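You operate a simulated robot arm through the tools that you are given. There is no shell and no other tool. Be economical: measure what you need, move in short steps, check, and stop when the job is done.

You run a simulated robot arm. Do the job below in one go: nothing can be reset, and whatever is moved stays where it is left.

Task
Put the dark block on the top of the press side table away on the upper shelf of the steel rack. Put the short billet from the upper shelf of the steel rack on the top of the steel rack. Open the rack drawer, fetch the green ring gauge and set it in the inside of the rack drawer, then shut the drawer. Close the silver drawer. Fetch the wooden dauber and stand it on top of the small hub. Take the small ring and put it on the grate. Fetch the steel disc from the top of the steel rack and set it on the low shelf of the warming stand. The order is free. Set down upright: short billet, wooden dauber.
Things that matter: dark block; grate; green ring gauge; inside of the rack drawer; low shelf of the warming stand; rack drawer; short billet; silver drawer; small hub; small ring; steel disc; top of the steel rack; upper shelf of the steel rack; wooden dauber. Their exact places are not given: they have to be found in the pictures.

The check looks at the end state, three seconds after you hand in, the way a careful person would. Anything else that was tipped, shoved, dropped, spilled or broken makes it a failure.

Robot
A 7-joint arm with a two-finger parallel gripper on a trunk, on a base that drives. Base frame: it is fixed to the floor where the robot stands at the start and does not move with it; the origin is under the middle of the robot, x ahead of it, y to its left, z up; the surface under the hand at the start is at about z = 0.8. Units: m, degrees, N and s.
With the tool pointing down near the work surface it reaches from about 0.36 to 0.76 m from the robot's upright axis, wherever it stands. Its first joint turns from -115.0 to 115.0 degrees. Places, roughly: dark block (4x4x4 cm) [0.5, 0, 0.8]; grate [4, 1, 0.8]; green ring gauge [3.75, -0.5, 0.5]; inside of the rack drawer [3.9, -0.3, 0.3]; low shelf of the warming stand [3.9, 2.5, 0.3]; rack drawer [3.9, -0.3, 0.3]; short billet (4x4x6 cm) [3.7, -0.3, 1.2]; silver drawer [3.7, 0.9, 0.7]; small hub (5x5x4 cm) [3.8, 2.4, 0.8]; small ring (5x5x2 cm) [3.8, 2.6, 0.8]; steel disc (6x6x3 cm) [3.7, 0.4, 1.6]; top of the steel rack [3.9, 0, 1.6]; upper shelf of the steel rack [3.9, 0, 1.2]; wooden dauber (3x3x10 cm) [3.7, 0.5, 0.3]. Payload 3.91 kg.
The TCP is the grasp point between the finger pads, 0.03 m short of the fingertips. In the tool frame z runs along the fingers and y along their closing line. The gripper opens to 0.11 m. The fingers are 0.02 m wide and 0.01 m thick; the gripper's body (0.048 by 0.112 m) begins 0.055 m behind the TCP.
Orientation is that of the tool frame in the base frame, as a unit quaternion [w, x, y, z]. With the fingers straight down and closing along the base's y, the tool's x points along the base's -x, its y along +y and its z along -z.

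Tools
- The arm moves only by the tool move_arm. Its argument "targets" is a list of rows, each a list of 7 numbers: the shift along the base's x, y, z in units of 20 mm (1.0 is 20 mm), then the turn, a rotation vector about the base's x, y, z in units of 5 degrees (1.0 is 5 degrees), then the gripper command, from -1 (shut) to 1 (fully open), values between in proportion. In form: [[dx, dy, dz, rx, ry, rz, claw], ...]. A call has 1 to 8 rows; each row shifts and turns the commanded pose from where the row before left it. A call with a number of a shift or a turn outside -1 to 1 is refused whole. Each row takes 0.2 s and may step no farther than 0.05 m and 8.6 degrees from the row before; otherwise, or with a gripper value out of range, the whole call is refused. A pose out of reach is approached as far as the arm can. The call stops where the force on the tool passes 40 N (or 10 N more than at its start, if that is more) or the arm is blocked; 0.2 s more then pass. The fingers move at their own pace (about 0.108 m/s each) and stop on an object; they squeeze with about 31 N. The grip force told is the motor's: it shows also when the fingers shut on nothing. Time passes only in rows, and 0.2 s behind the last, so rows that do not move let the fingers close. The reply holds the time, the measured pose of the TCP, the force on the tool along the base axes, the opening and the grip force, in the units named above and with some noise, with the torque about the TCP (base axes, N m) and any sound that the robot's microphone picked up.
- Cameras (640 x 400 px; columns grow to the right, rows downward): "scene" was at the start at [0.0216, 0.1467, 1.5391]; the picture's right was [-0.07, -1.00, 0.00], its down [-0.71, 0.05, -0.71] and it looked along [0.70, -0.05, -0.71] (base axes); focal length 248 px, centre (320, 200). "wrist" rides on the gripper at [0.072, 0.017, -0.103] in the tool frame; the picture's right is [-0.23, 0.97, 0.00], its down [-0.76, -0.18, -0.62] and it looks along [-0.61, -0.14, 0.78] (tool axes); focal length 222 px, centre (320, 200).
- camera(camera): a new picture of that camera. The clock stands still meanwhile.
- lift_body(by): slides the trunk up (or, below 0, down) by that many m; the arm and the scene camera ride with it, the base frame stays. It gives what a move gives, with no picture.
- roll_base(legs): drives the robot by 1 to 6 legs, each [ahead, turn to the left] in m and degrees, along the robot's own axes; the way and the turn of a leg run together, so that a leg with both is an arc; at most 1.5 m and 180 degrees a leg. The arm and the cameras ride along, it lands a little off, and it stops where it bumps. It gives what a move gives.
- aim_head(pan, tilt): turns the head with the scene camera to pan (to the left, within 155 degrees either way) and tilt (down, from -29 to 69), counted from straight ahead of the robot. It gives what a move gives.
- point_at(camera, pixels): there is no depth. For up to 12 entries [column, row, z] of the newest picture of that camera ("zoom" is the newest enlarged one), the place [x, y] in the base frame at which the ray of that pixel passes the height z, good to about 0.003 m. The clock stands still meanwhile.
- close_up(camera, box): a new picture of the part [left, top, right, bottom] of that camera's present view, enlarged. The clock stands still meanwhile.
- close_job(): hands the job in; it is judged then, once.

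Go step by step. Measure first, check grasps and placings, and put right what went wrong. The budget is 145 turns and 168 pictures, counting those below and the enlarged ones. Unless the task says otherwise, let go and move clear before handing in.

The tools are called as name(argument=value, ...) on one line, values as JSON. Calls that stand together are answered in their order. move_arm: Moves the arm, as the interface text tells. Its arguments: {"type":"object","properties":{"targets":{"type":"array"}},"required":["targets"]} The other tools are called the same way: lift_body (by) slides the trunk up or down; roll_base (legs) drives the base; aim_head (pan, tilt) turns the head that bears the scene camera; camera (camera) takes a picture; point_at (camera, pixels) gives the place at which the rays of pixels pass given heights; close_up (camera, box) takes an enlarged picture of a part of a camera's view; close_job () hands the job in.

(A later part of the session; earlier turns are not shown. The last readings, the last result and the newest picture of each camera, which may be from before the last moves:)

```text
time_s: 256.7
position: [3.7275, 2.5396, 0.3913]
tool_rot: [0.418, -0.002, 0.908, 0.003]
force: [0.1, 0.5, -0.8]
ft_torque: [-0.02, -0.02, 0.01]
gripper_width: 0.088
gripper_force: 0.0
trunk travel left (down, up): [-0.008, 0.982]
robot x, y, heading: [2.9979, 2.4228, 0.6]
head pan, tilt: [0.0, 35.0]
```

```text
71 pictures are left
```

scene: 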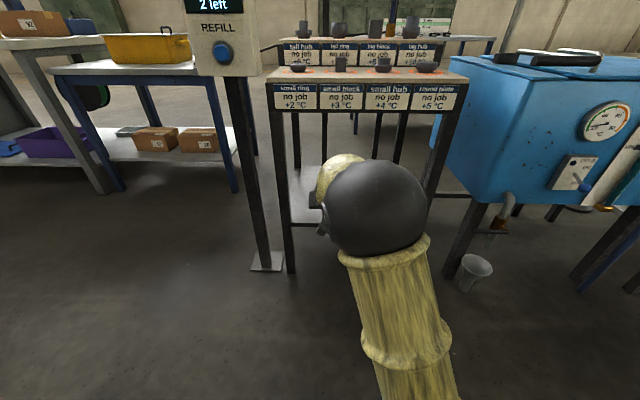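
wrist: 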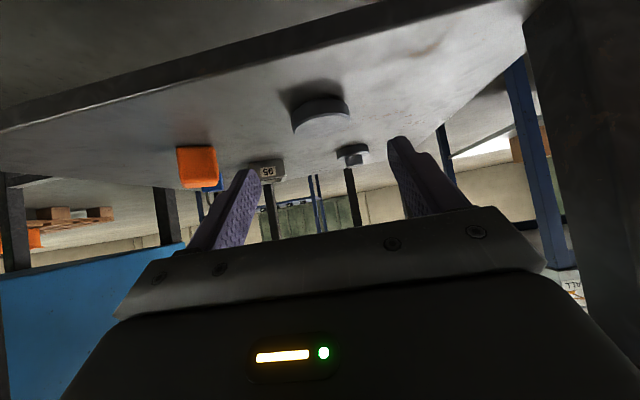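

The disc sits on the low shelf at wrist (320,113). I'll back out and rise to view the front tier for the small ring.

roll_base(legs=[[-0.3, -0.4]])

lift_body(by=0.4)

lift_body(by=0.2)

aim_head(pan=5, tilt=35)

camera(camera="wrist")

camera(camera="scene")

```text
time_s: 259.0
position: [3.428, 2.5348, 0.3915]
tool_rot: [0.418, 0.0, 0.908, 0.002]
force: [-0.1, -0.5, -0.1]
ft_torque: [0.0, 0.0, 0.0]
gripper_width: 0.0879
gripper_force: 0.0
trunk travel left (down, up): [-0.008, 0.982]
robot x, y, heading: [2.6944, 2.4171, 0.7]
head pan, tilt: [0.0, 35.0]
```

```text
time_s: 262.8
position: [3.4275, 2.5341, 0.7905]
tool_rot: [0.418, 0.0, 0.908, 0.002]
force: [-0.4, 0.5, -0.4]
ft_torque: [-0.01, 0.0, 0.0]
gripper_width: 0.0879
gripper_force: 0.1
trunk travel left (down, up): [-0.408, 0.582]
robot x, y, heading: [2.6918, 2.4177, 0.5]
head pan, tilt: [0.0, 35.0]
```

```text
time_s: 265.0
position: [3.4282, 2.5344, 0.9913]
tool_rot: [0.418, 0.0, 0.908, 0.001]
force: [-0.5, -0.3, -0.5]
ft_torque: [0.01, -0.01, 0.01]
gripper_width: 0.0878
gripper_force: 0.1
trunk travel left (down, up): [-0.608, 0.382]
robot x, y, heading: [2.6903, 2.4191, 0.5]
head pan, tilt: [0.0, 35.0]
```

```text
time_s: 265.6
position: [3.4287, 2.5344, 0.9915]
tool_rot: [0.417, -0.001, 0.909, 0.002]
force: [-0.4, 0.2, -0.2]
ft_torque: [0.0, -0.01, 0.01]
gripper_width: 0.0881
gripper_force: 0.0
trunk travel left (down, up): [-0.608, 0.382]
robot x, y, heading: [2.6947, 2.4208, 0.5]
head pan, tilt: [5.0, 35.0]
```

```text
70 pictures are left
```

wrist: 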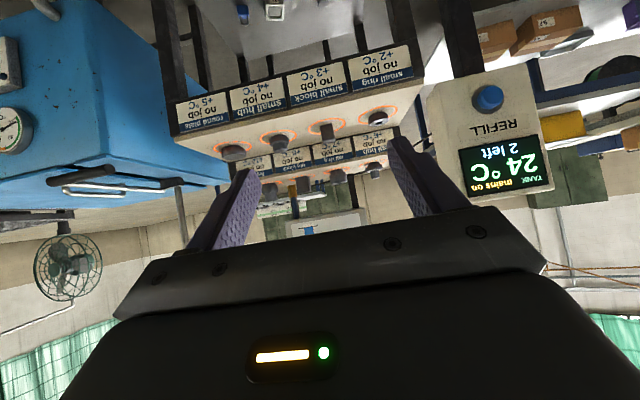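

```text
69 pictures are left
```

scene: 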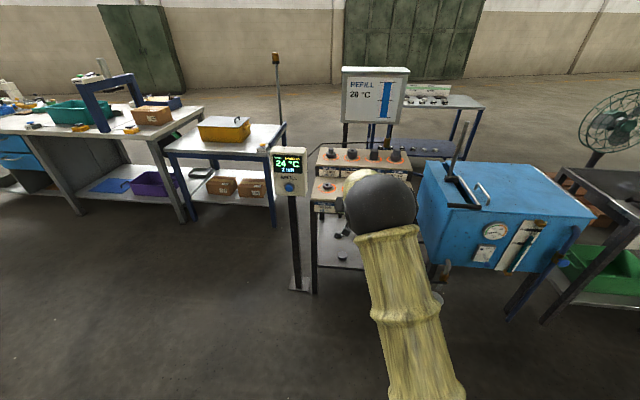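

The small ring is at wrist (377,119). I'll measure it along with the display box edge.

point_at(camera="wrist", pixels=[[377, 119, 0.81], [377, 119, 0.82], [275, 137, 0.82], [327, 128, 0.82], [430, 170, 0.9], [423, 95, 0.8], [415, 75, 0.8], [178, 135, 0.8]])

close_up(camera="scene", box=[260, 130, 440, 280])

point_at(camera="scene", pixels=[[328, 187, 0.82], [328, 187, 0.8], [305, 195, 0.85], [275, 195, 0.85]])

```text
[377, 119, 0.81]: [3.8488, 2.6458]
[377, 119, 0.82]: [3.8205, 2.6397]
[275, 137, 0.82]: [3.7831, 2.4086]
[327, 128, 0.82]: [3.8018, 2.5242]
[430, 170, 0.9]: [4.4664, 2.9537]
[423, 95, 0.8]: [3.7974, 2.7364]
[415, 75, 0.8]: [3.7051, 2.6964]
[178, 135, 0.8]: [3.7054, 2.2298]
```

```text
2.67 times, centred on (350, 205) of scene
```

zoom: 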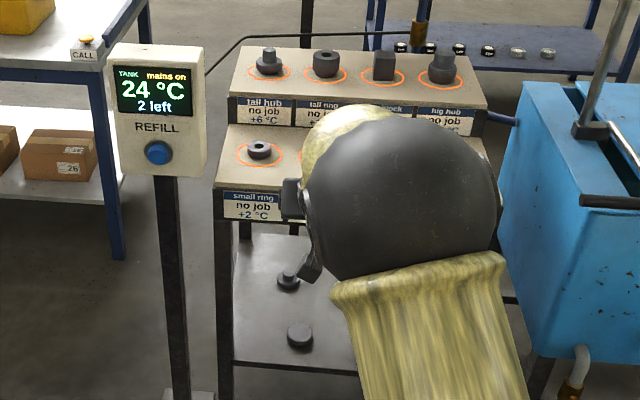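

```text
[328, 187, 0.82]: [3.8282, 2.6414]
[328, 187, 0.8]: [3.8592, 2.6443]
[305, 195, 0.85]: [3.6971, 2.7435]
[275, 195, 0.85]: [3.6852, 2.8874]
```

The ring is near (3.83, 2.64), the display box starts at y≈2.74. I'll drive 0.3 m ahead at this height and shift the hand left.

roll_base(legs=[[0.3, -0.5]])

move_arm(targets=[[0, 1, 0, 0, 0, 0, 0.36], [0, 1, 0, 0, 0, 0, 0.36], [0, 1, 0, 0, 0, 0, 0.36], [0, 1, 0, 0, 0, 0, 0.36], [0, 1, 0, 0, 0, 0, 0.36], [0, 0, -1, 0, 0, 0, 0.36], [0, 0, -1, 0, 0, 0, 0.36]])

camera(camera="wrist")

camera(camera="scene")

```text
time_s: 267.9
position: [3.7307, 2.5309, 0.9911]
tool_rot: [0.418, 0.002, 0.909, 0.001]
force: [-0.1, -0.1, 0.8]
ft_torque: [0.02, -0.02, 0.0]
gripper_width: 0.0879
gripper_force: 0.1
trunk travel left (down, up): [-0.608, 0.382]
robot x, y, heading: [3.0011, 2.4189, 0.3]
head pan, tilt: [5.0, 35.0]
```

```text
time_s: 269.5
position: [3.7324, 2.6325, 0.9501]
tool_rot: [0.418, 0.003, 0.908, 0.001]
force: [0.7, 0.4, 0.6]
ft_torque: [-0.05, -0.01, -0.02]
gripper_width: 0.0748
gripper_force: 0.0
trunk travel left (down, up): [-0.608, 0.382]
robot x, y, heading: [2.9971, 2.4168, 0.2]
head pan, tilt: [5.0, 35.0]
```

```text
67 pictures are left
```

wrist: 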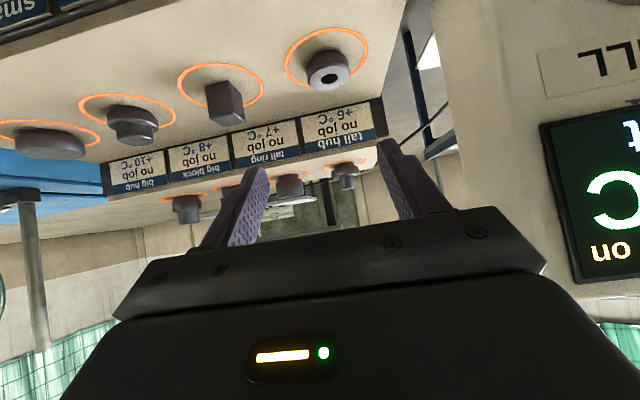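

```text
66 pictures are left
```

scene: 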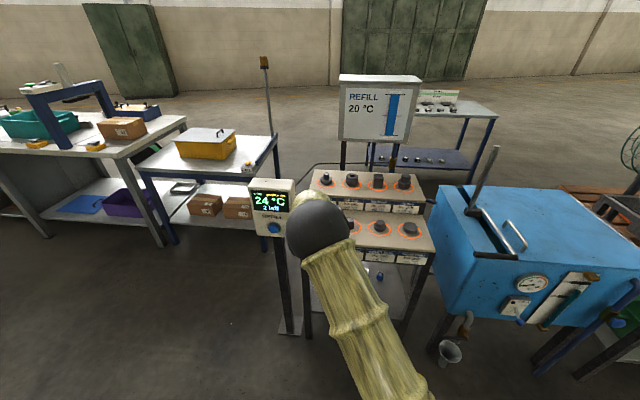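

I'll measure the ring from this closer wrist view.

point_at(camera="wrist", pixels=[[329, 76, 0.82], [329, 76, 0.815], [307, 66, 0.8], [350, 58, 0.8], [327, 60, 0.81], [380, 100, 0.8], [224, 100, 0.82], [138, 130, 0.84]])

close_up(camera="wrist", box=[260, 10, 420, 110])

```text
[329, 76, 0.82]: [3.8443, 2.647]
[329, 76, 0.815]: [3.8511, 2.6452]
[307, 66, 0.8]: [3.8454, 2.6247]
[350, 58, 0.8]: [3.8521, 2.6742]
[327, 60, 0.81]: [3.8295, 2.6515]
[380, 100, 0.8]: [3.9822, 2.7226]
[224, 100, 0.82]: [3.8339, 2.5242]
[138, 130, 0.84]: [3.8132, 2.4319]
```

```text
4.00 times, centred on (340, 60) of wrist
```

zoom: 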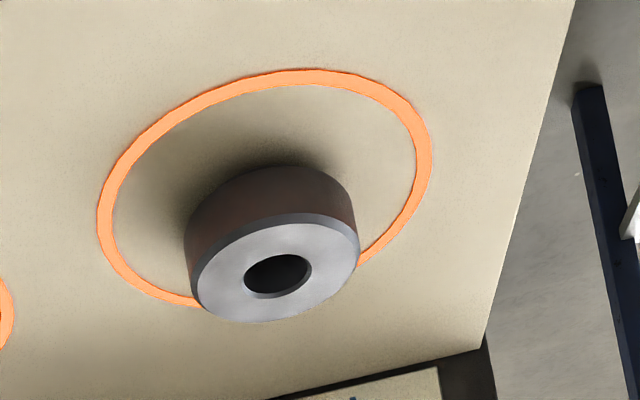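

The ring's centre is near (3.842, 2.648). I'll approach to just above it.

move_arm(targets=[[0.85, 0.16, -0.6, 0, 0, 0, 0.36], [0.85, 0.16, -0.6, 0, 0, 0, 0.36], [0.85, 0.16, -0.6, 0, 0, 0, 0.36], [0.85, 0.16, -0.6, 0, 0, 0, 0.36], [0.6, 0.16, -1, 0, 0, 0, 0.36]])

camera(camera="wrist")

```text
time_s: 270.7
position: [3.8104, 2.6487, 0.883]
tool_rot: [0.417, 0.003, 0.909, 0.001]
force: [-0.5, -0.2, -0.7]
ft_torque: [0.0, 0.0, -0.03]
gripper_width: 0.0749
gripper_force: 0.0
trunk travel left (down, up): [-0.608, 0.382]
robot x, y, heading: [2.9984, 2.4219, 0.4]
head pan, tilt: [5.0, 35.0]
```

```text
64 pictures are left
```

wrist: 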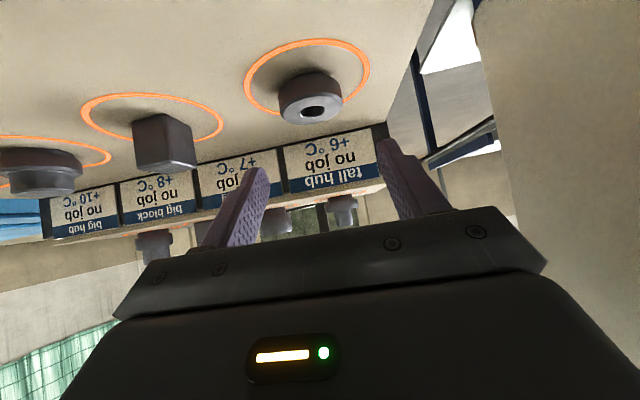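

point_at(camera="wrist", pixels=[[312, 109, 0.82], [312, 109, 0.815], [312, 80, 0.8], [281, 100, 0.81], [341, 92, 0.81]])

```text
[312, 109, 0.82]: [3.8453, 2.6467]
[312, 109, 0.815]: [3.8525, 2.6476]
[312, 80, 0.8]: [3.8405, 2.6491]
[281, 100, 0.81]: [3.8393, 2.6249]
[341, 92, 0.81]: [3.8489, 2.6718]
```

Confirmed at (3.844, 2.648). I'll descend and grip.

move_arm(targets=[[0.2, 0, -0.8, 0, 0, 0, 0.36], [0.2, 0, -0.8, 0, 0, 0, 0.36], [0.2, 0, -0.8, 0, 0, 0, 0.36], [0, 0, 0, 0, 0, 0, 0.36]])

camera(camera="wrist")

```text
time_s: 271.7
position: [3.8234, 2.6476, 0.834]
tool_rot: [0.418, 0.003, 0.909, 0.001]
force: [-0.2, 1.2, -0.5]
ft_torque: [-0.01, 0.01, -0.02]
gripper_width: 0.075
gripper_force: 0.0
trunk travel left (down, up): [-0.608, 0.382]
robot x, y, heading: [2.9952, 2.4232, -0.0]
head pan, tilt: [5.0, 35.0]
```

```text
63 pictures are left
```

wrist: 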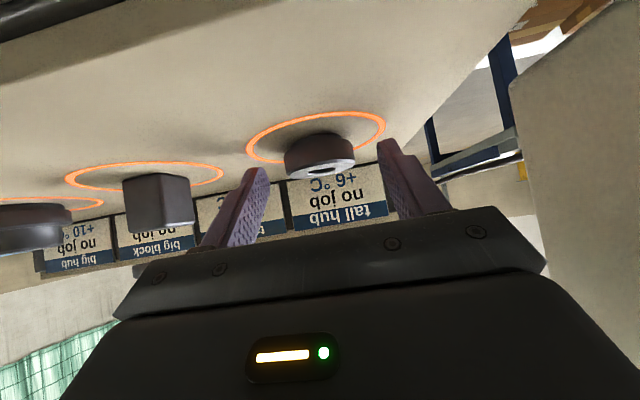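

The ring is between the fingertips. I'll lower 4 mm, close and lift.

move_arm(targets=[[0, 0, -0.2, 0, 0, 0, 0.36], [0, 0, 0, 0, 0, 0, -1], [0, 0, 0, 0, 0, 0, -1], [0, 0, 0, 0, 0, 0, -1], [0, 0, 0, 0, 0, 0, -1]])

move_arm(targets=[[0, 0, 1, 0, 0, 0, -1], [0, 0, 1, 0, 0, 0, -1], [0, -0.5, 1, 0, 0, 0, -1], [-0.5, -0.5, 1, 0, 0, 0, -1]])

camera(camera="wrist")

```text
time_s: 272.9
position: [3.8227, 2.6482, 0.8309]
tool_rot: [0.418, 0.003, 0.908, 0.0]
force: [-0.1, -1.2, -0.5]
ft_torque: [-0.06, 0.01, 0.0]
gripper_width: 0.0477
gripper_force: 30.5
trunk travel left (down, up): [-0.608, 0.382]
robot x, y, heading: [2.9961, 2.4208, -0.0]
head pan, tilt: [5.0, 35.0]
```

```text
time_s: 273.9
position: [3.81, 2.6271, 0.9117]
tool_rot: [0.418, 0.002, 0.908, 0.002]
force: [-0.6, 0.5, -2.4]
ft_torque: [-0.01, 0.05, -0.04]
gripper_width: 0.0472
gripper_force: 30.7
trunk travel left (down, up): [-0.608, 0.382]
robot x, y, heading: [2.9972, 2.4223, -0.1]
head pan, tilt: [5.0, 35.0]
```

```text
62 pictures are left
```

wrist: 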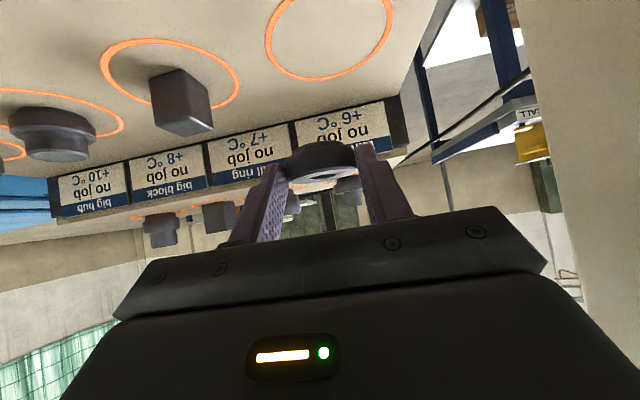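

The ring is held. I'll back out and drive to the grate cart at y≈1.05.

lift_body(by=0.15)

roll_base(legs=[[-0.4, 0], [0, -90], [1.4, 0], [0, 90]])

aim_head(pan=3, tilt=32)

camera(camera="scene")

camera(camera="wrist")

```text
time_s: 275.7
position: [3.8114, 2.6286, 1.0601]
tool_rot: [0.418, 0.002, 0.908, 0.001]
force: [-0.3, -0.1, -2.0]
ft_torque: [-0.01, 0.02, -0.02]
gripper_width: 0.0476
gripper_force: 30.9
trunk travel left (down, up): [-0.758, 0.232]
robot x, y, heading: [2.9971, 2.4192, 0.2]
head pan, tilt: [5.0, 35.0]
```

```text
time_s: 293.5
position: [2.9782, 0.3205, 1.1058]
tool_rot: [0.353, 0.557, 0.703, -0.268]
force: [-0.5, 2.4, -1.1]
ft_torque: [0.02, 0.01, 0.03]
gripper_width: 0.0474
gripper_force: 31.0
trunk travel left (down, up): [-0.758, 0.232]
robot x, y, heading: [2.5963, 1.0079, -76.1]
head pan, tilt: [5.0, 35.0]
stopped in leg 4: the robot was blocked; the commanded pose is now the measured one
```

```text
time_s: 294.2
position: [2.9782, 0.3129, 1.0979]
tool_rot: [0.348, 0.558, 0.705, -0.266]
force: [0.5, 0.1, -2.1]
ft_torque: [0.05, 0.03, -0.03]
gripper_width: 0.0475
gripper_force: 31.7
trunk travel left (down, up): [-0.758, 0.232]
robot x, y, heading: [2.5967, 1.0089, -76.0]
head pan, tilt: [3.0, 32.0]
```

```text
61 pictures are left
```

scene: 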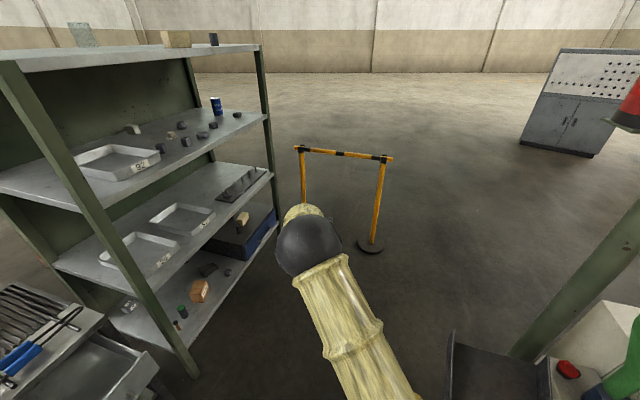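

```text
60 pictures are left
```

wrist: 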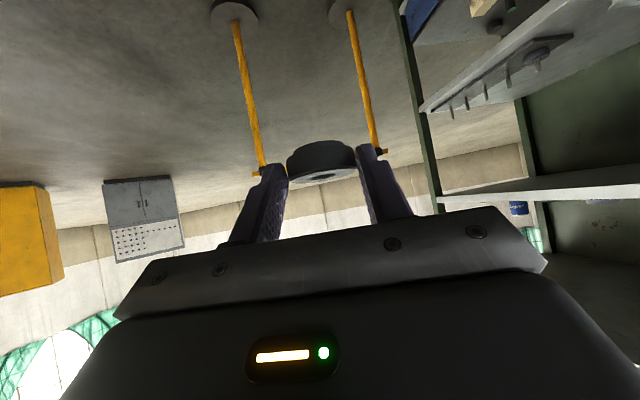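

The turn was blocked at heading -76° and the arm was pushed slightly. I'll look around before moving anything.

aim_head(pan=-60, tilt=45)

camera(camera="scene")

aim_head(pan=60, tilt=45)

camera(camera="scene")

```text
time_s: 295.5
position: [2.9792, 0.3144, 1.099]
tool_rot: [0.348, 0.558, 0.704, -0.267]
force: [-0.6, -0.7, -2.6]
ft_torque: [0.04, 0.05, 0.04]
gripper_width: 0.0474
gripper_force: 31.3
trunk travel left (down, up): [-0.758, 0.232]
robot x, y, heading: [2.5955, 1.0153, -76.1]
head pan, tilt: [-60.0, 45.0]
```

```text
59 pictures are left
```

scene: 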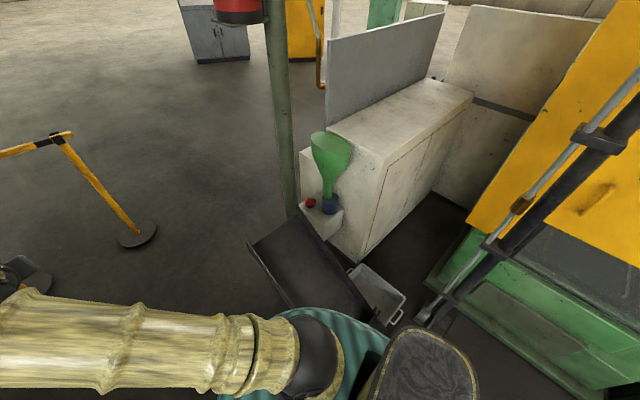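

```text
time_s: 297.5
position: [2.9782, 0.3144, 1.0998]
tool_rot: [0.347, 0.559, 0.704, -0.267]
force: [-0.4, -0.4, -2.3]
ft_torque: [0.08, -0.01, 0.0]
gripper_width: 0.0473
gripper_force: 31.5
trunk travel left (down, up): [-0.758, 0.232]
robot x, y, heading: [2.5957, 1.0134, -76.4]
head pan, tilt: [60.0, 45.0]
```

```text
58 pictures are left
```

scene: 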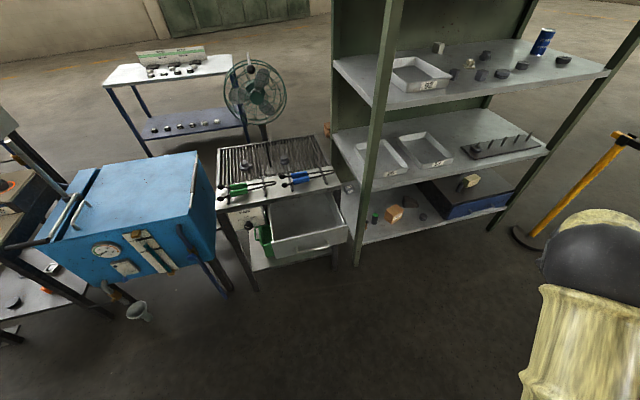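

A dark chute lies at the robot's front-right, close to its base. I'll reverse away from it first, then finish the left turn.

roll_base(legs=[[-0.2, 0], [0, 40]])

aim_head(pan=-90, tilt=50)

camera(camera="scene")

```text
time_s: 301.9
position: [3.2875, 0.9138, 1.1012]
tool_rot: [0.418, 0.287, 0.851, -0.136]
force: [-0.4, 0.7, -2.1]
ft_torque: [0.02, 0.06, 0.02]
gripper_width: 0.0476
gripper_force: 31.5
trunk travel left (down, up): [-0.758, 0.232]
robot x, y, heading: [2.5462, 1.2045, -36.9]
head pan, tilt: [60.0, 45.0]
```

```text
time_s: 304.2
position: [3.2641, 0.9076, 1.112]
tool_rot: [0.426, 0.289, 0.847, -0.13]
force: [-0.5, 0.0, -2.9]
ft_torque: [0.09, 0.04, 0.0]
gripper_width: 0.0474
gripper_force: 31.1
trunk travel left (down, up): [-0.758, 0.232]
robot x, y, heading: [2.5481, 1.2045, -36.8]
head pan, tilt: [-90.0, 50.0]
```

```text
57 pictures are left
```

scene: 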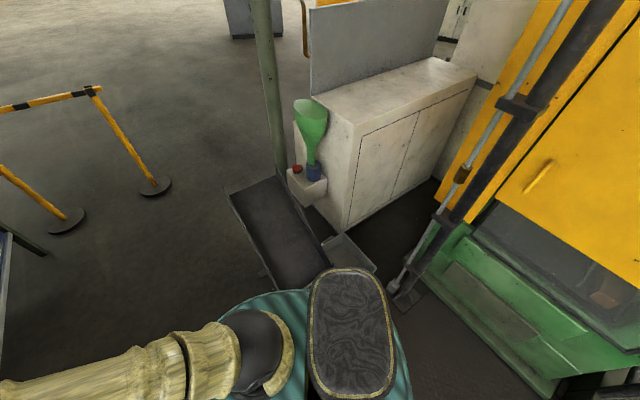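

The turn went partly through. I'll check the arm's state with a still row and measure the chute.

move_arm(targets=[[0, 0, 0, 0, 0, 0, -1], [0, 0, 0, 0, 0, 0, -1]])

point_at(camera="scene", pixels=[[228, 192, 0.5], [275, 178, 0.5], [270, 285, 0.5], [330, 265, 0.5], [228, 192, 0.3], [270, 285, 0.3], [342, 240, 0.2]])

```text
time_s: 304.8
position: [3.2642, 0.9067, 1.1108]
tool_rot: [0.426, 0.289, 0.847, -0.13]
force: [1.1, -0.4, -2.4]
ft_torque: [0.03, 0.09, 0.03]
gripper_width: 0.0474
gripper_force: 30.8
trunk travel left (down, up): [-0.758, 0.232]
robot x, y, heading: [2.5442, 1.2051, -37.1]
head pan, tilt: [-90.0, 50.0]
```

```text
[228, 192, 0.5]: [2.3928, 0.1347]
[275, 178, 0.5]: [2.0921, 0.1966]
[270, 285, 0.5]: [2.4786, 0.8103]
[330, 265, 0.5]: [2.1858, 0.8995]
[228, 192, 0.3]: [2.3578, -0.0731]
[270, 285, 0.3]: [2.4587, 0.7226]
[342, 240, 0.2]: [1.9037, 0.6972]
```

The chute's corner reaches (2.47, 0.80); I'm now clear of it. I'll finish the turn.

roll_base(legs=[[0, 37]])

aim_head(pan=-5, tilt=35)

camera(camera="scene")

camera(camera="wrist")

```text
time_s: 307.7
position: [3.328, 1.3965, 1.1091]
tool_rot: [0.442, 0.004, 0.897, 0.018]
force: [0.3, -2.3, -1.1]
ft_torque: [0.08, 0.07, 0.09]
gripper_width: 0.0472
gripper_force: 31.1
trunk travel left (down, up): [-0.758, 0.232]
robot x, y, heading: [2.5695, 1.209, -1.0]
head pan, tilt: [-90.0, 50.0]
```

```text
time_s: 309.3
position: [3.304, 1.3964, 1.1255]
tool_rot: [0.452, 0.005, 0.892, 0.019]
force: [0.2, -1.3, -2.2]
ft_torque: [-0.01, 0.08, -0.01]
gripper_width: 0.0474
gripper_force: 30.8
trunk travel left (down, up): [-0.758, 0.232]
robot x, y, heading: [2.5728, 1.2043, -0.9]
head pan, tilt: [-5.0, 35.0]
```

```text
56 pictures are left
```

scene: 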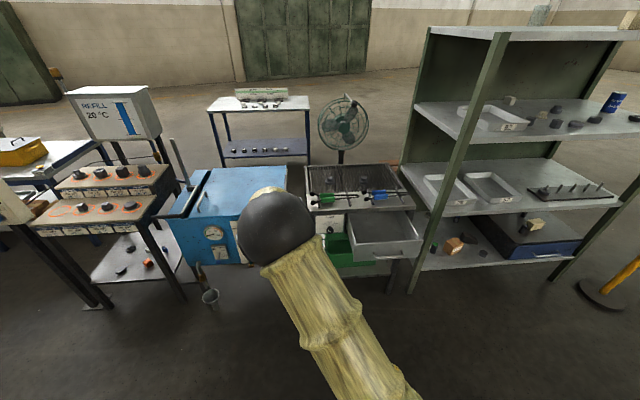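

```text
55 pictures are left
```

wrist: 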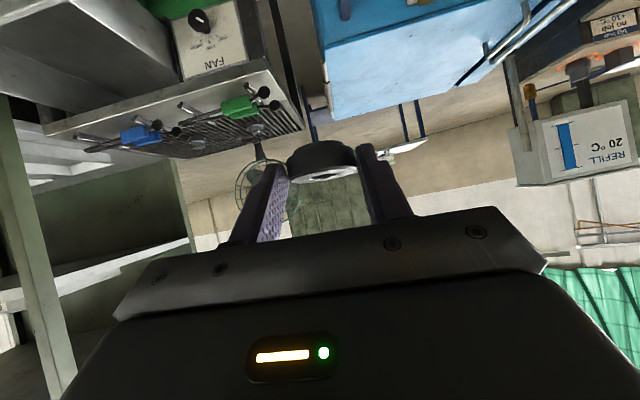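

The hand is a little off (tilt 53.7°, roll 2°); I'll correct that. Now a closer look at the grate.

move_arm(targets=[[0, -1, 0.3, -0.44, 0.85, -0.1, -1], [0, -1, 0, 0, 0, 0, -1], [0, -1, 0, 0, 0, 0, -1], [0, -1, 0, 0, 0, 0, -1], [0, -1, 0, 0, 0, 0, -1], [0, -1, 0, 0, 0, 0, -1], [0, -1, 0, 0, 0, 0, -1], [0, -1, 0, 0, 0, 0, -1]])

close_up(camera="scene", box=[290, 120, 450, 280])

point_at(camera="zoom", pixels=[[50, 200, 0.8], [460, 160, 0.8], [480, 320, 0.8]])

camera(camera="wrist")

```text
time_s: 311.1
position: [3.302, 1.2373, 1.1326]
tool_rot: [0.42, -0.001, 0.907, 0.0]
force: [-0.4, -1.1, -2.4]
ft_torque: [0.01, 0.07, 0.04]
gripper_width: 0.0472
gripper_force: 31.2
trunk travel left (down, up): [-0.758, 0.232]
robot x, y, heading: [2.5742, 1.2034, -1.2]
head pan, tilt: [-5.0, 35.0]
```

```text
2.50 times, centred on (370, 200) of scene
```

zoom: 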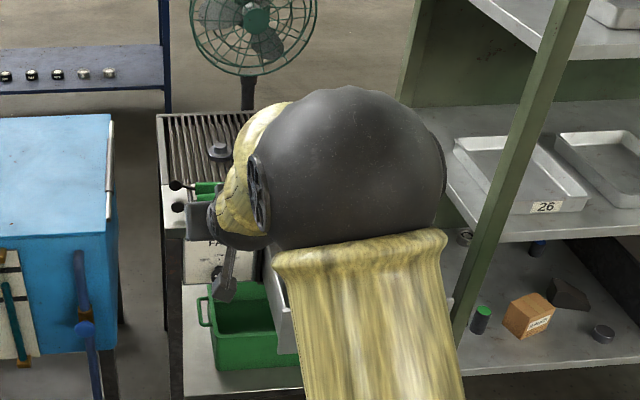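

```text
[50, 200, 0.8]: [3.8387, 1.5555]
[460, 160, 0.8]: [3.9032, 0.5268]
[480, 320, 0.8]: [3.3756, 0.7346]
```

```text
53 pictures are left
```

wrist: 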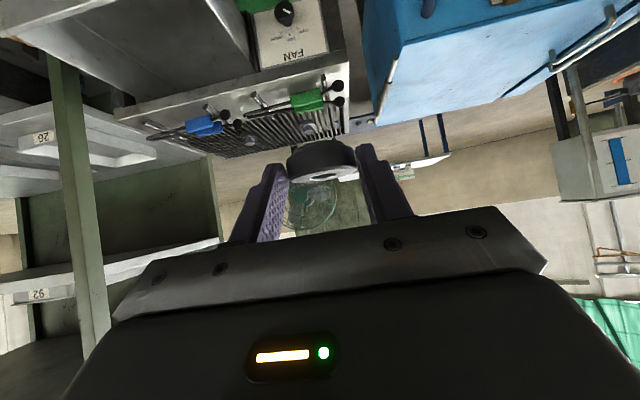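

I'll drive closer at this height so the wrist camera sees the grate well.

roll_base(legs=[[0.4, 1]])

move_arm(targets=[[0, -1, 0, 0, 0, 0, -1], [0, -1, 0, 0, 0, 0, -1], [0, -1, 0, 0, 0, 0, -1], [0, -1, 0, 0, 0, 0, -1], [0, -1, 0, 0, 0, 0, -1], [0, -1, 0, 0, 0, 0, -1], [0, -1, 0, 0, 0, 0, -1], [0, -1, 0, 0, 0, 0, -1]])

camera(camera="wrist")

camera(camera="scene")

```text
time_s: 313.9
position: [3.7012, 1.2455, 1.1321]
tool_rot: [0.42, -0.009, 0.908, 0.002]
force: [0.3, 0.2, -2.1]
ft_torque: [0.01, 0.07, -0.01]
gripper_width: 0.0476
gripper_force: 30.8
trunk travel left (down, up): [-0.758, 0.232]
robot x, y, heading: [2.9748, 1.201, -0.3]
head pan, tilt: [-5.0, 35.0]
```

```text
time_s: 315.7
position: [3.7023, 1.0849, 1.1323]
tool_rot: [0.419, -0.008, 0.908, 0.002]
force: [-0.1, -1.0, -1.9]
ft_torque: [0.0, 0.05, 0.0]
gripper_width: 0.0472
gripper_force: 31.2
trunk travel left (down, up): [-0.758, 0.232]
robot x, y, heading: [2.9745, 1.1996, -0.3]
head pan, tilt: [-5.0, 35.0]
```

```text
52 pictures are left
```

wrist: 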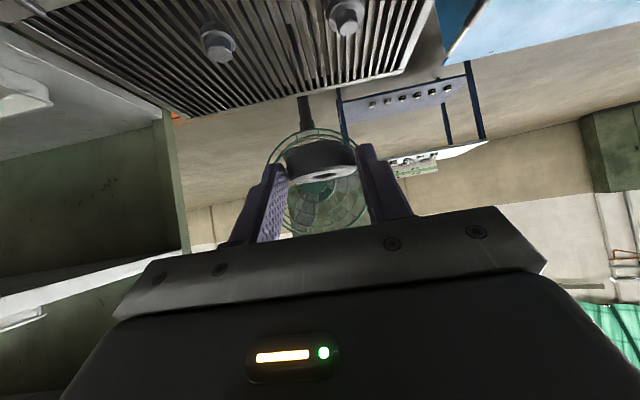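

```text
51 pictures are left
```

scene: 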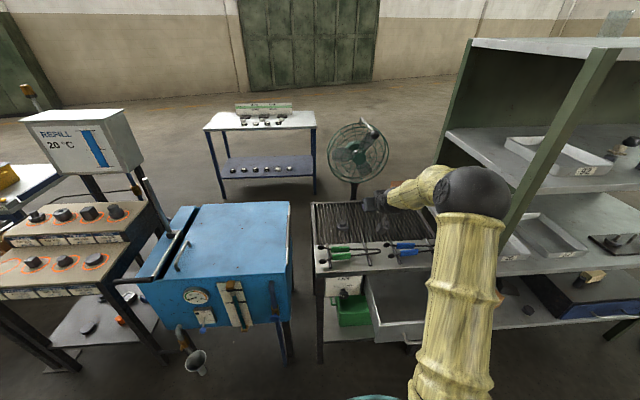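

The grate's two hubs are at wrist (218,45) and (345,20). I'll measure them and the grate's edges.

point_at(camera="wrist", pixels=[[218, 45, 0.82], [345, 20, 0.82], [185, 115, 0.8], [405, 72, 0.8], [435, 5, 0.8], [30, 10, 0.8], [290, 60, 0.8], [280, 20, 0.8]])

close_up(camera="scene", box=[290, 180, 450, 290])

point_at(camera="zoom", pixels=[[92, 100, 0.8], [100, 260, 0.8], [350, 90, 0.8], [200, 130, 0.8], [540, 240, 0.8]])

```text
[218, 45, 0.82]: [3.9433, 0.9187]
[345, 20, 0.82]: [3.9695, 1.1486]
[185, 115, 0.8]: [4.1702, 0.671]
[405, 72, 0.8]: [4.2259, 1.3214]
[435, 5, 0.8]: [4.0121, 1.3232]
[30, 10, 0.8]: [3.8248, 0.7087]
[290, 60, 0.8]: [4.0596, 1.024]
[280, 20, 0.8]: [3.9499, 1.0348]
```

```text
3.64 times, centred on (370, 235) of scene
```

zoom: 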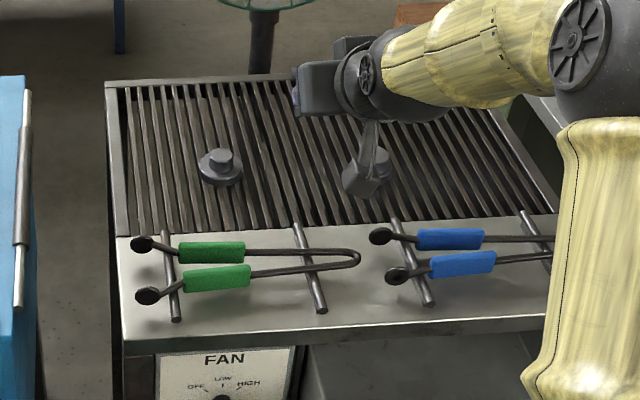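

```text
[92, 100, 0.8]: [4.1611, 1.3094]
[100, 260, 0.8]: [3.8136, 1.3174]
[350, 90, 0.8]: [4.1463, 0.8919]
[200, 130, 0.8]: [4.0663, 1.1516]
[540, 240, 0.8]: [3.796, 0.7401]
```

The free middle spot on the grate is at about (3.95, 1.035). I'll drive 0.16 m ahead (staying off the open drawer at x 3.47) and lower.

roll_base(legs=[[0.15, 0.3]])

lift_body(by=-0.2)

move_arm(targets=[[0.8, -0.5, 0, 0, 0, 0, -1], [0.8, -0.5, 0, 0, 0, 0, -1], [0.8, -0.5, 0, 0, 0, 0, -1], [0.8, -0.5, 0, 0, 0, 0, -1], [0, -0.5, 0, 0, 0, 0, -1]])

camera(camera="wrist")

camera(camera="scene")

```text
time_s: 317.2
position: [3.856, 1.0879, 1.1319]
tool_rot: [0.419, -0.012, 0.908, 0.004]
force: [0.8, -0.9, -2.5]
ft_torque: [0.0, 0.07, -0.03]
gripper_width: 0.0474
gripper_force: 30.9
trunk travel left (down, up): [-0.758, 0.232]
robot x, y, heading: [3.1304, 1.1989, 0.0]
head pan, tilt: [-5.0, 35.0]
```

```text
time_s: 319.4
position: [3.8552, 1.0898, 0.9323]
tool_rot: [0.421, -0.011, 0.907, 0.003]
force: [0.2, 0.7, -1.0]
ft_torque: [0.0, 0.08, 0.02]
gripper_width: 0.0474
gripper_force: 31.6
trunk travel left (down, up): [-0.558, 0.432]
robot x, y, heading: [3.1262, 1.1973, -0.2]
head pan, tilt: [-5.0, 35.0]
```

```text
time_s: 320.6
position: [3.918, 1.0388, 0.9317]
tool_rot: [0.42, -0.01, 0.907, 0.002]
force: [0.1, 0.1, -2.2]
ft_torque: [0.02, 0.04, 0.03]
gripper_width: 0.0472
gripper_force: 31.5
trunk travel left (down, up): [-0.558, 0.432]
robot x, y, heading: [3.1302, 1.2002, -0.1]
head pan, tilt: [-5.0, 35.0]
```

```text
49 pictures are left
```

wrist: 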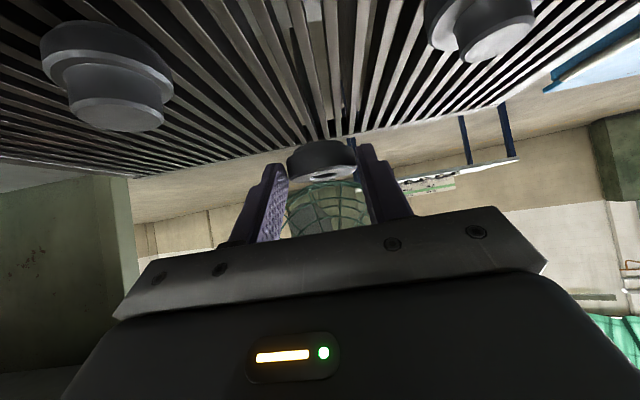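

```text
48 pictures are left
```

scene: 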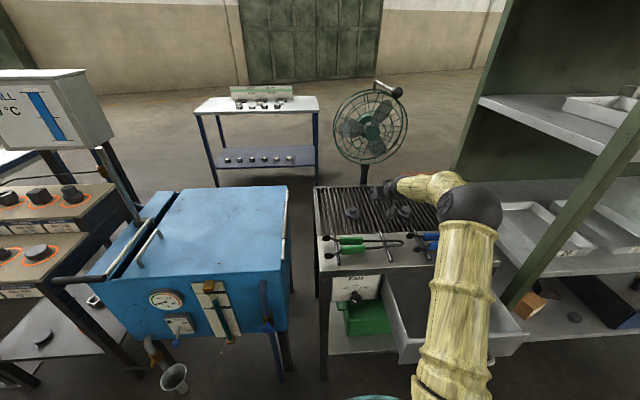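

Centred between the two hubs. I'll lower, finishing in fine steps.

move_arm(targets=[[0, 0, -1, 0, 0, 0, -1], [0, 0, -1, 0, 0, 0, -1], [0, 0, -1, 0, 0, 0, -1], [0, 0, -0.6, 0, 0, 0, -1], [0, 0, -0.3, 0, 0, 0, -1], [0, 0, -0.2, 0, 0, 0, -1], [0, 0, -0.2, 0, 0, 0, -1], [0, 0, -0.2, 0, 0, 0, -1]])

move_arm(targets=[[0, 0, -0.2, 0, 0, 0, -1], [0, 0, -0.2, 0, 0, 0, -1], [0, 0, -0.2, 0, 0, 0, -1], [0, 0, -0.2, 0, 0, 0, -1], [0, 0, -0.2, 0, 0, 0, -1], [0, 0, -0.2, 0, 0, 0, -1], [0, 0, -0.2, 0, 0, 0, -1]])

camera(camera="wrist")

```text
time_s: 321.9
position: [3.9234, 1.0391, 0.8659]
tool_rot: [0.434, -0.01, 0.901, 0.001]
force: [4.2, -0.6, 11.1]
ft_torque: [0.3, -0.25, -0.08]
gripper_width: 0.0456
gripper_force: 30.7
trunk travel left (down, up): [-0.558, 0.432]
robot x, y, heading: [3.1283, 1.1988, 0.2]
head pan, tilt: [-5.0, 35.0]
stopped in row 6: the force on the tool passed its limit at 43 N (the readings are from after the stop); the commanded pose is now the measured one
```

```text
time_s: 322.6
position: [3.9273, 1.039, 0.8657]
tool_rot: [0.442, -0.01, 0.897, 0.0]
force: [3.6, -0.5, 10.4]
ft_torque: [0.28, -0.25, -0.07]
gripper_width: 0.0458
gripper_force: 31.3
trunk travel left (down, up): [-0.558, 0.432]
robot x, y, heading: [3.1277, 1.2008, 0.1]
head pan, tilt: [-5.0, 35.0]
stopped in row 3: the force on the tool passed its limit at 42 N (the readings are from after the stop); the commanded pose is now the measured one
```

```text
47 pictures are left
```

wrist: 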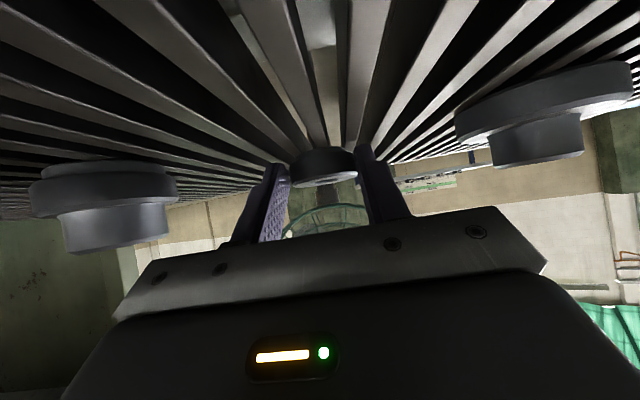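

The contact torque is small, so the ring itself rests on the grate (surface z≈0.835). I'll release and rise.

move_arm(targets=[[0, 0, 0, 0, 0, 0, 0.1], [0, 0, 0, 0, 0, 0, 0.2], [0, 0, 0, 0, 0, 0, 0.2], [-0.4, 0, 0.8, 0, 0, 0, 0.2], [-0.4, 0, 0.8, 0, 0, 0, 0.2], [-0.4, 0, 0.8, 0, 0, 0, 0.2], [0, 0, 1, 0, 0, 0, 0.2], [0, 0, 1, 0, 0, 0, 0.2]])

camera(camera="wrist")

```text
time_s: 324.4
position: [3.9006, 1.0376, 0.9512]
tool_rot: [0.437, -0.01, 0.899, 0.0]
force: [-0.3, -0.8, -0.6]
ft_torque: [-0.03, 0.0, 0.0]
gripper_width: 0.066
gripper_force: 0.0
trunk travel left (down, up): [-0.558, 0.432]
robot x, y, heading: [3.1295, 1.1972, 0.0]
head pan, tilt: [-5.0, 35.0]
```

```text
46 pictures are left
```

wrist: 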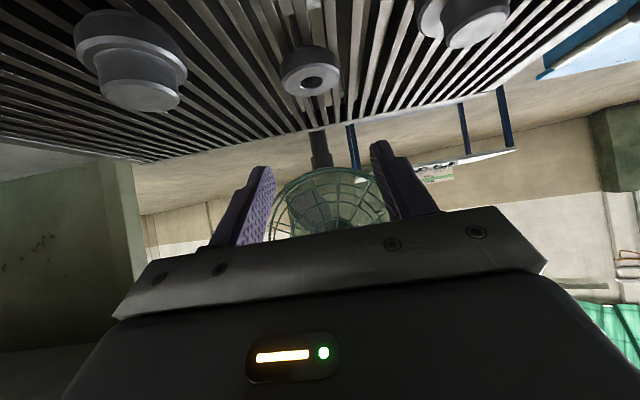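

The ring lies on the grate (311,72). Next the silver drawer: I'll retract the arm, back up, and get in front of its face.

move_arm(targets=[[-1, 0, 0.4, 0, 0, 0, -1], [-1, 0, 0.4, 0, 0, 0, -1], [-1, 0, 0, 0, 0, 0, -1], [-1, 0, 0, 0, 0, 0, -1], [-1, 0, 0, 0, 0, 0, -1], [-1, 0, 0, 0, 0, 0, -1], [-1, 0, 0, 0, 0, 0, -1], [-1, 0, 0, 0, 0, 0, -1]])

move_arm(targets=[[-1, 0, 0, 0, 0, 0, -1], [-1, 0, 0, 0, 0, 0, -1], [-1, 0, 0, 0, 0, 0, -1], [-1, 0, 0, 0, 0, 0, -1], [-1, 0, 0, 0, 0, 0, -1]])

roll_base(legs=[[-0.28, 0]])

aim_head(pan=-10, tilt=45)

camera(camera="scene")

camera(camera="wrist")

```text
time_s: 326.2
position: [3.7416, 1.0388, 0.967]
tool_rot: [0.438, -0.01, 0.899, 0.0]
force: [-0.2, 0.3, -0.4]
ft_torque: [-0.01, -0.01, 0.0]
gripper_width: 0.0
gripper_force: 31.1
trunk travel left (down, up): [-0.558, 0.432]
robot x, y, heading: [3.1251, 1.198, 0.0]
head pan, tilt: [-5.0, 35.0]
```

```text
time_s: 327.4
position: [3.6401, 1.0392, 0.9673]
tool_rot: [0.438, -0.009, 0.899, 0.0]
force: [0.1, -0.1, -0.3]
ft_torque: [0.04, -0.01, 0.03]
gripper_width: 0.0002
gripper_force: 31.0
trunk travel left (down, up): [-0.558, 0.432]
robot x, y, heading: [3.1262, 1.2021, -0.1]
head pan, tilt: [-5.0, 35.0]
```

```text
time_s: 330.1
position: [3.324, 1.051, 0.9767]
tool_rot: [0.454, -0.016, 0.891, -0.002]
force: [0.1, 0.1, 0.1]
ft_torque: [0.03, -0.01, -0.02]
gripper_width: 0.0
gripper_force: 30.5
trunk travel left (down, up): [-0.558, 0.432]
robot x, y, heading: [2.8544, 1.2028, 0.1]
head pan, tilt: [-5.0, 35.0]
stopped in leg 1: the robot was blocked; the commanded pose is now the measured one
```

```text
time_s: 330.9
position: [3.3263, 1.0497, 0.9747]
tool_rot: [0.453, -0.014, 0.891, -0.001]
force: [0.5, -0.2, -0.6]
ft_torque: [0.0, 0.01, -0.02]
gripper_width: 0.0002
gripper_force: 31.0
trunk travel left (down, up): [-0.558, 0.432]
robot x, y, heading: [2.8513, 1.1988, 0.1]
head pan, tilt: [-10.0, 45.0]
```

```text
45 pictures are left
```

scene: 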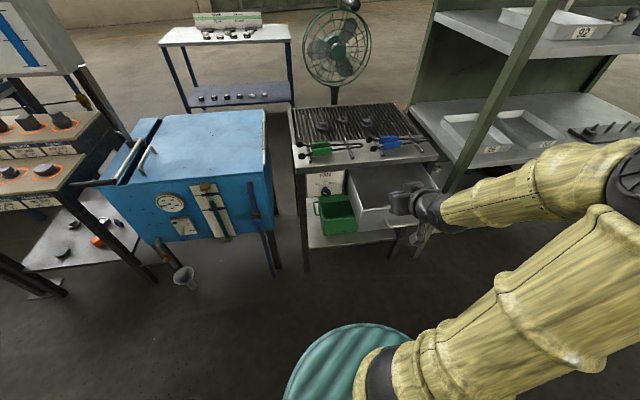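

```text
44 pictures are left
```

wrist: 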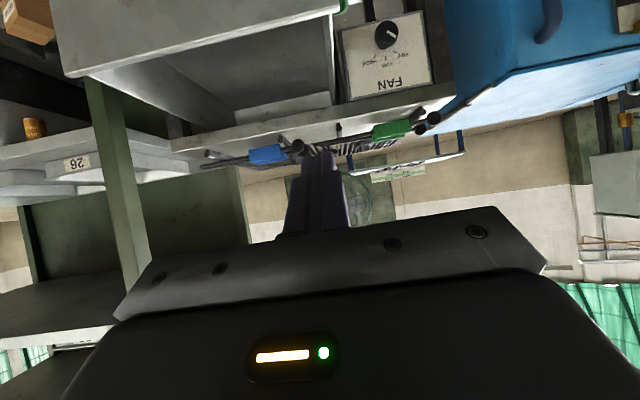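

The base reported a block near the end of its backward leg. I'll look behind.

aim_head(pan=-140, tilt=50)

camera(camera="scene")

```text
time_s: 333.0
position: [3.3263, 1.0488, 0.9748]
tool_rot: [0.454, -0.015, 0.891, 0.0]
force: [-0.5, 0.2, 0.6]
ft_torque: [0.0, 0.02, 0.02]
gripper_width: 0.0
gripper_force: 30.4
trunk travel left (down, up): [-0.558, 0.432]
robot x, y, heading: [2.853, 1.1975, 0.2]
head pan, tilt: [-140.0, 50.0]
```

```text
43 pictures are left
```

scene: 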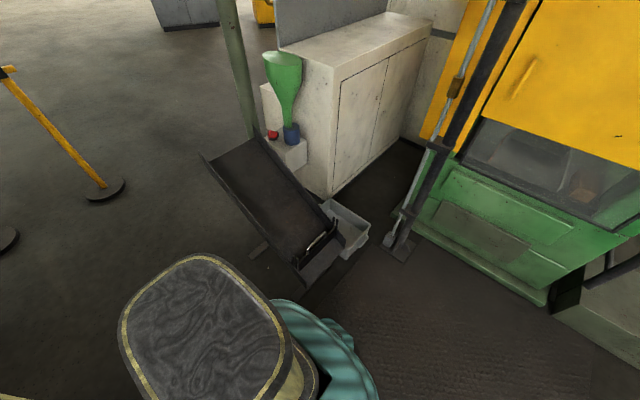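

The chute is untouched with a gap. I don't need more room; I'll lower the hand in front of the silver drawer and look.

lift_body(by=-0.33)

aim_head(pan=-5, tilt=45)

camera(camera="wrist")

camera(camera="scene")

```text
time_s: 333.3
position: [3.3066, 1.0575, 0.9774]
tool_rot: [0.463, -0.021, 0.886, 0.002]
force: [-0.2, 0.1, 0.2]
ft_torque: [-0.04, 0.0, -0.05]
gripper_width: 0.0
gripper_force: 30.5
trunk travel left (down, up): [-0.557, 0.433]
robot x, y, heading: [2.85, 1.1973, -0.2]
head pan, tilt: [-140.0, 50.0]
stopped: the arm was blocked; the commanded pose is now the measured one
```

```text
time_s: 335.5
position: [3.309, 1.0555, 0.9766]
tool_rot: [0.462, -0.02, 0.887, 0.003]
force: [0.5, 0.3, -0.7]
ft_torque: [0.01, 0.02, 0.03]
gripper_width: 0.0001
gripper_force: 31.1
trunk travel left (down, up): [-0.557, 0.433]
robot x, y, heading: [2.8507, 1.2015, 0.2]
head pan, tilt: [-5.0, 45.0]
```

```text
42 pictures are left
```

wrist: 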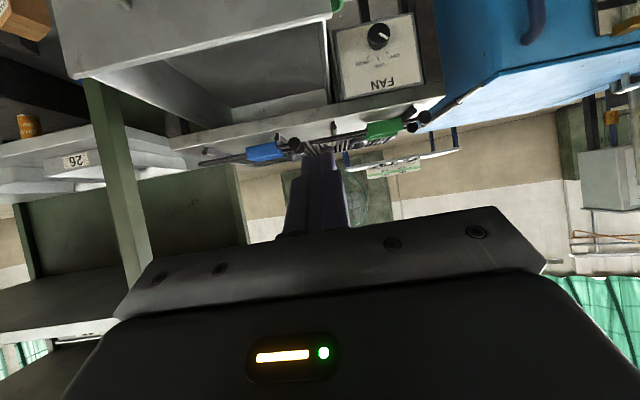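

```text
41 pictures are left
```

scene: 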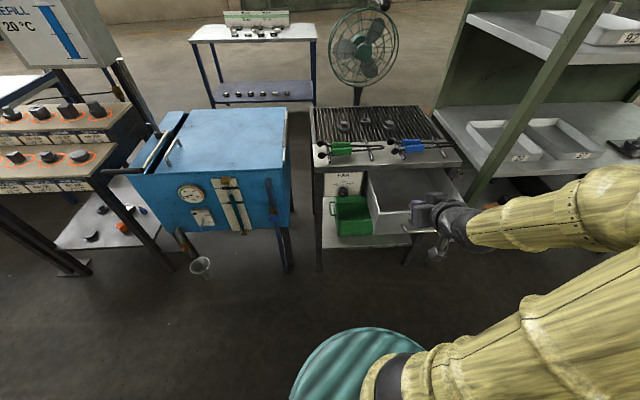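

The arm itself is blocked. I'll look at the elbow side.

aim_head(pan=-55, tilt=45)

camera(camera="scene")

```text
time_s: 336.6
position: [3.3076, 1.0557, 0.9775]
tool_rot: [0.462, -0.02, 0.887, 0.003]
force: [0.6, -1.2, 0.5]
ft_torque: [0.01, -0.02, -0.01]
gripper_width: 0.0
gripper_force: 30.8
trunk travel left (down, up): [-0.557, 0.433]
robot x, y, heading: [2.8472, 1.1956, 0.2]
head pan, tilt: [-55.0, 45.0]
```

```text
40 pictures are left
```

scene: 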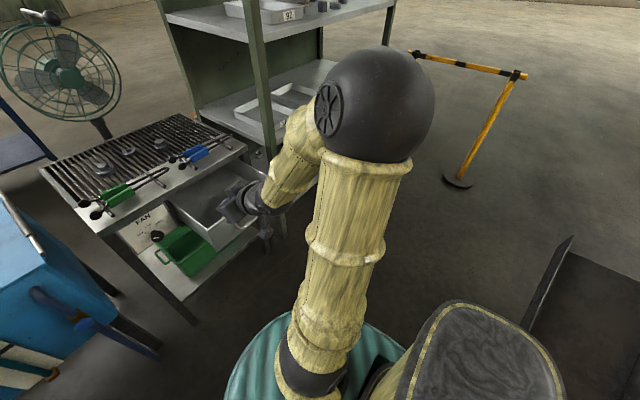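

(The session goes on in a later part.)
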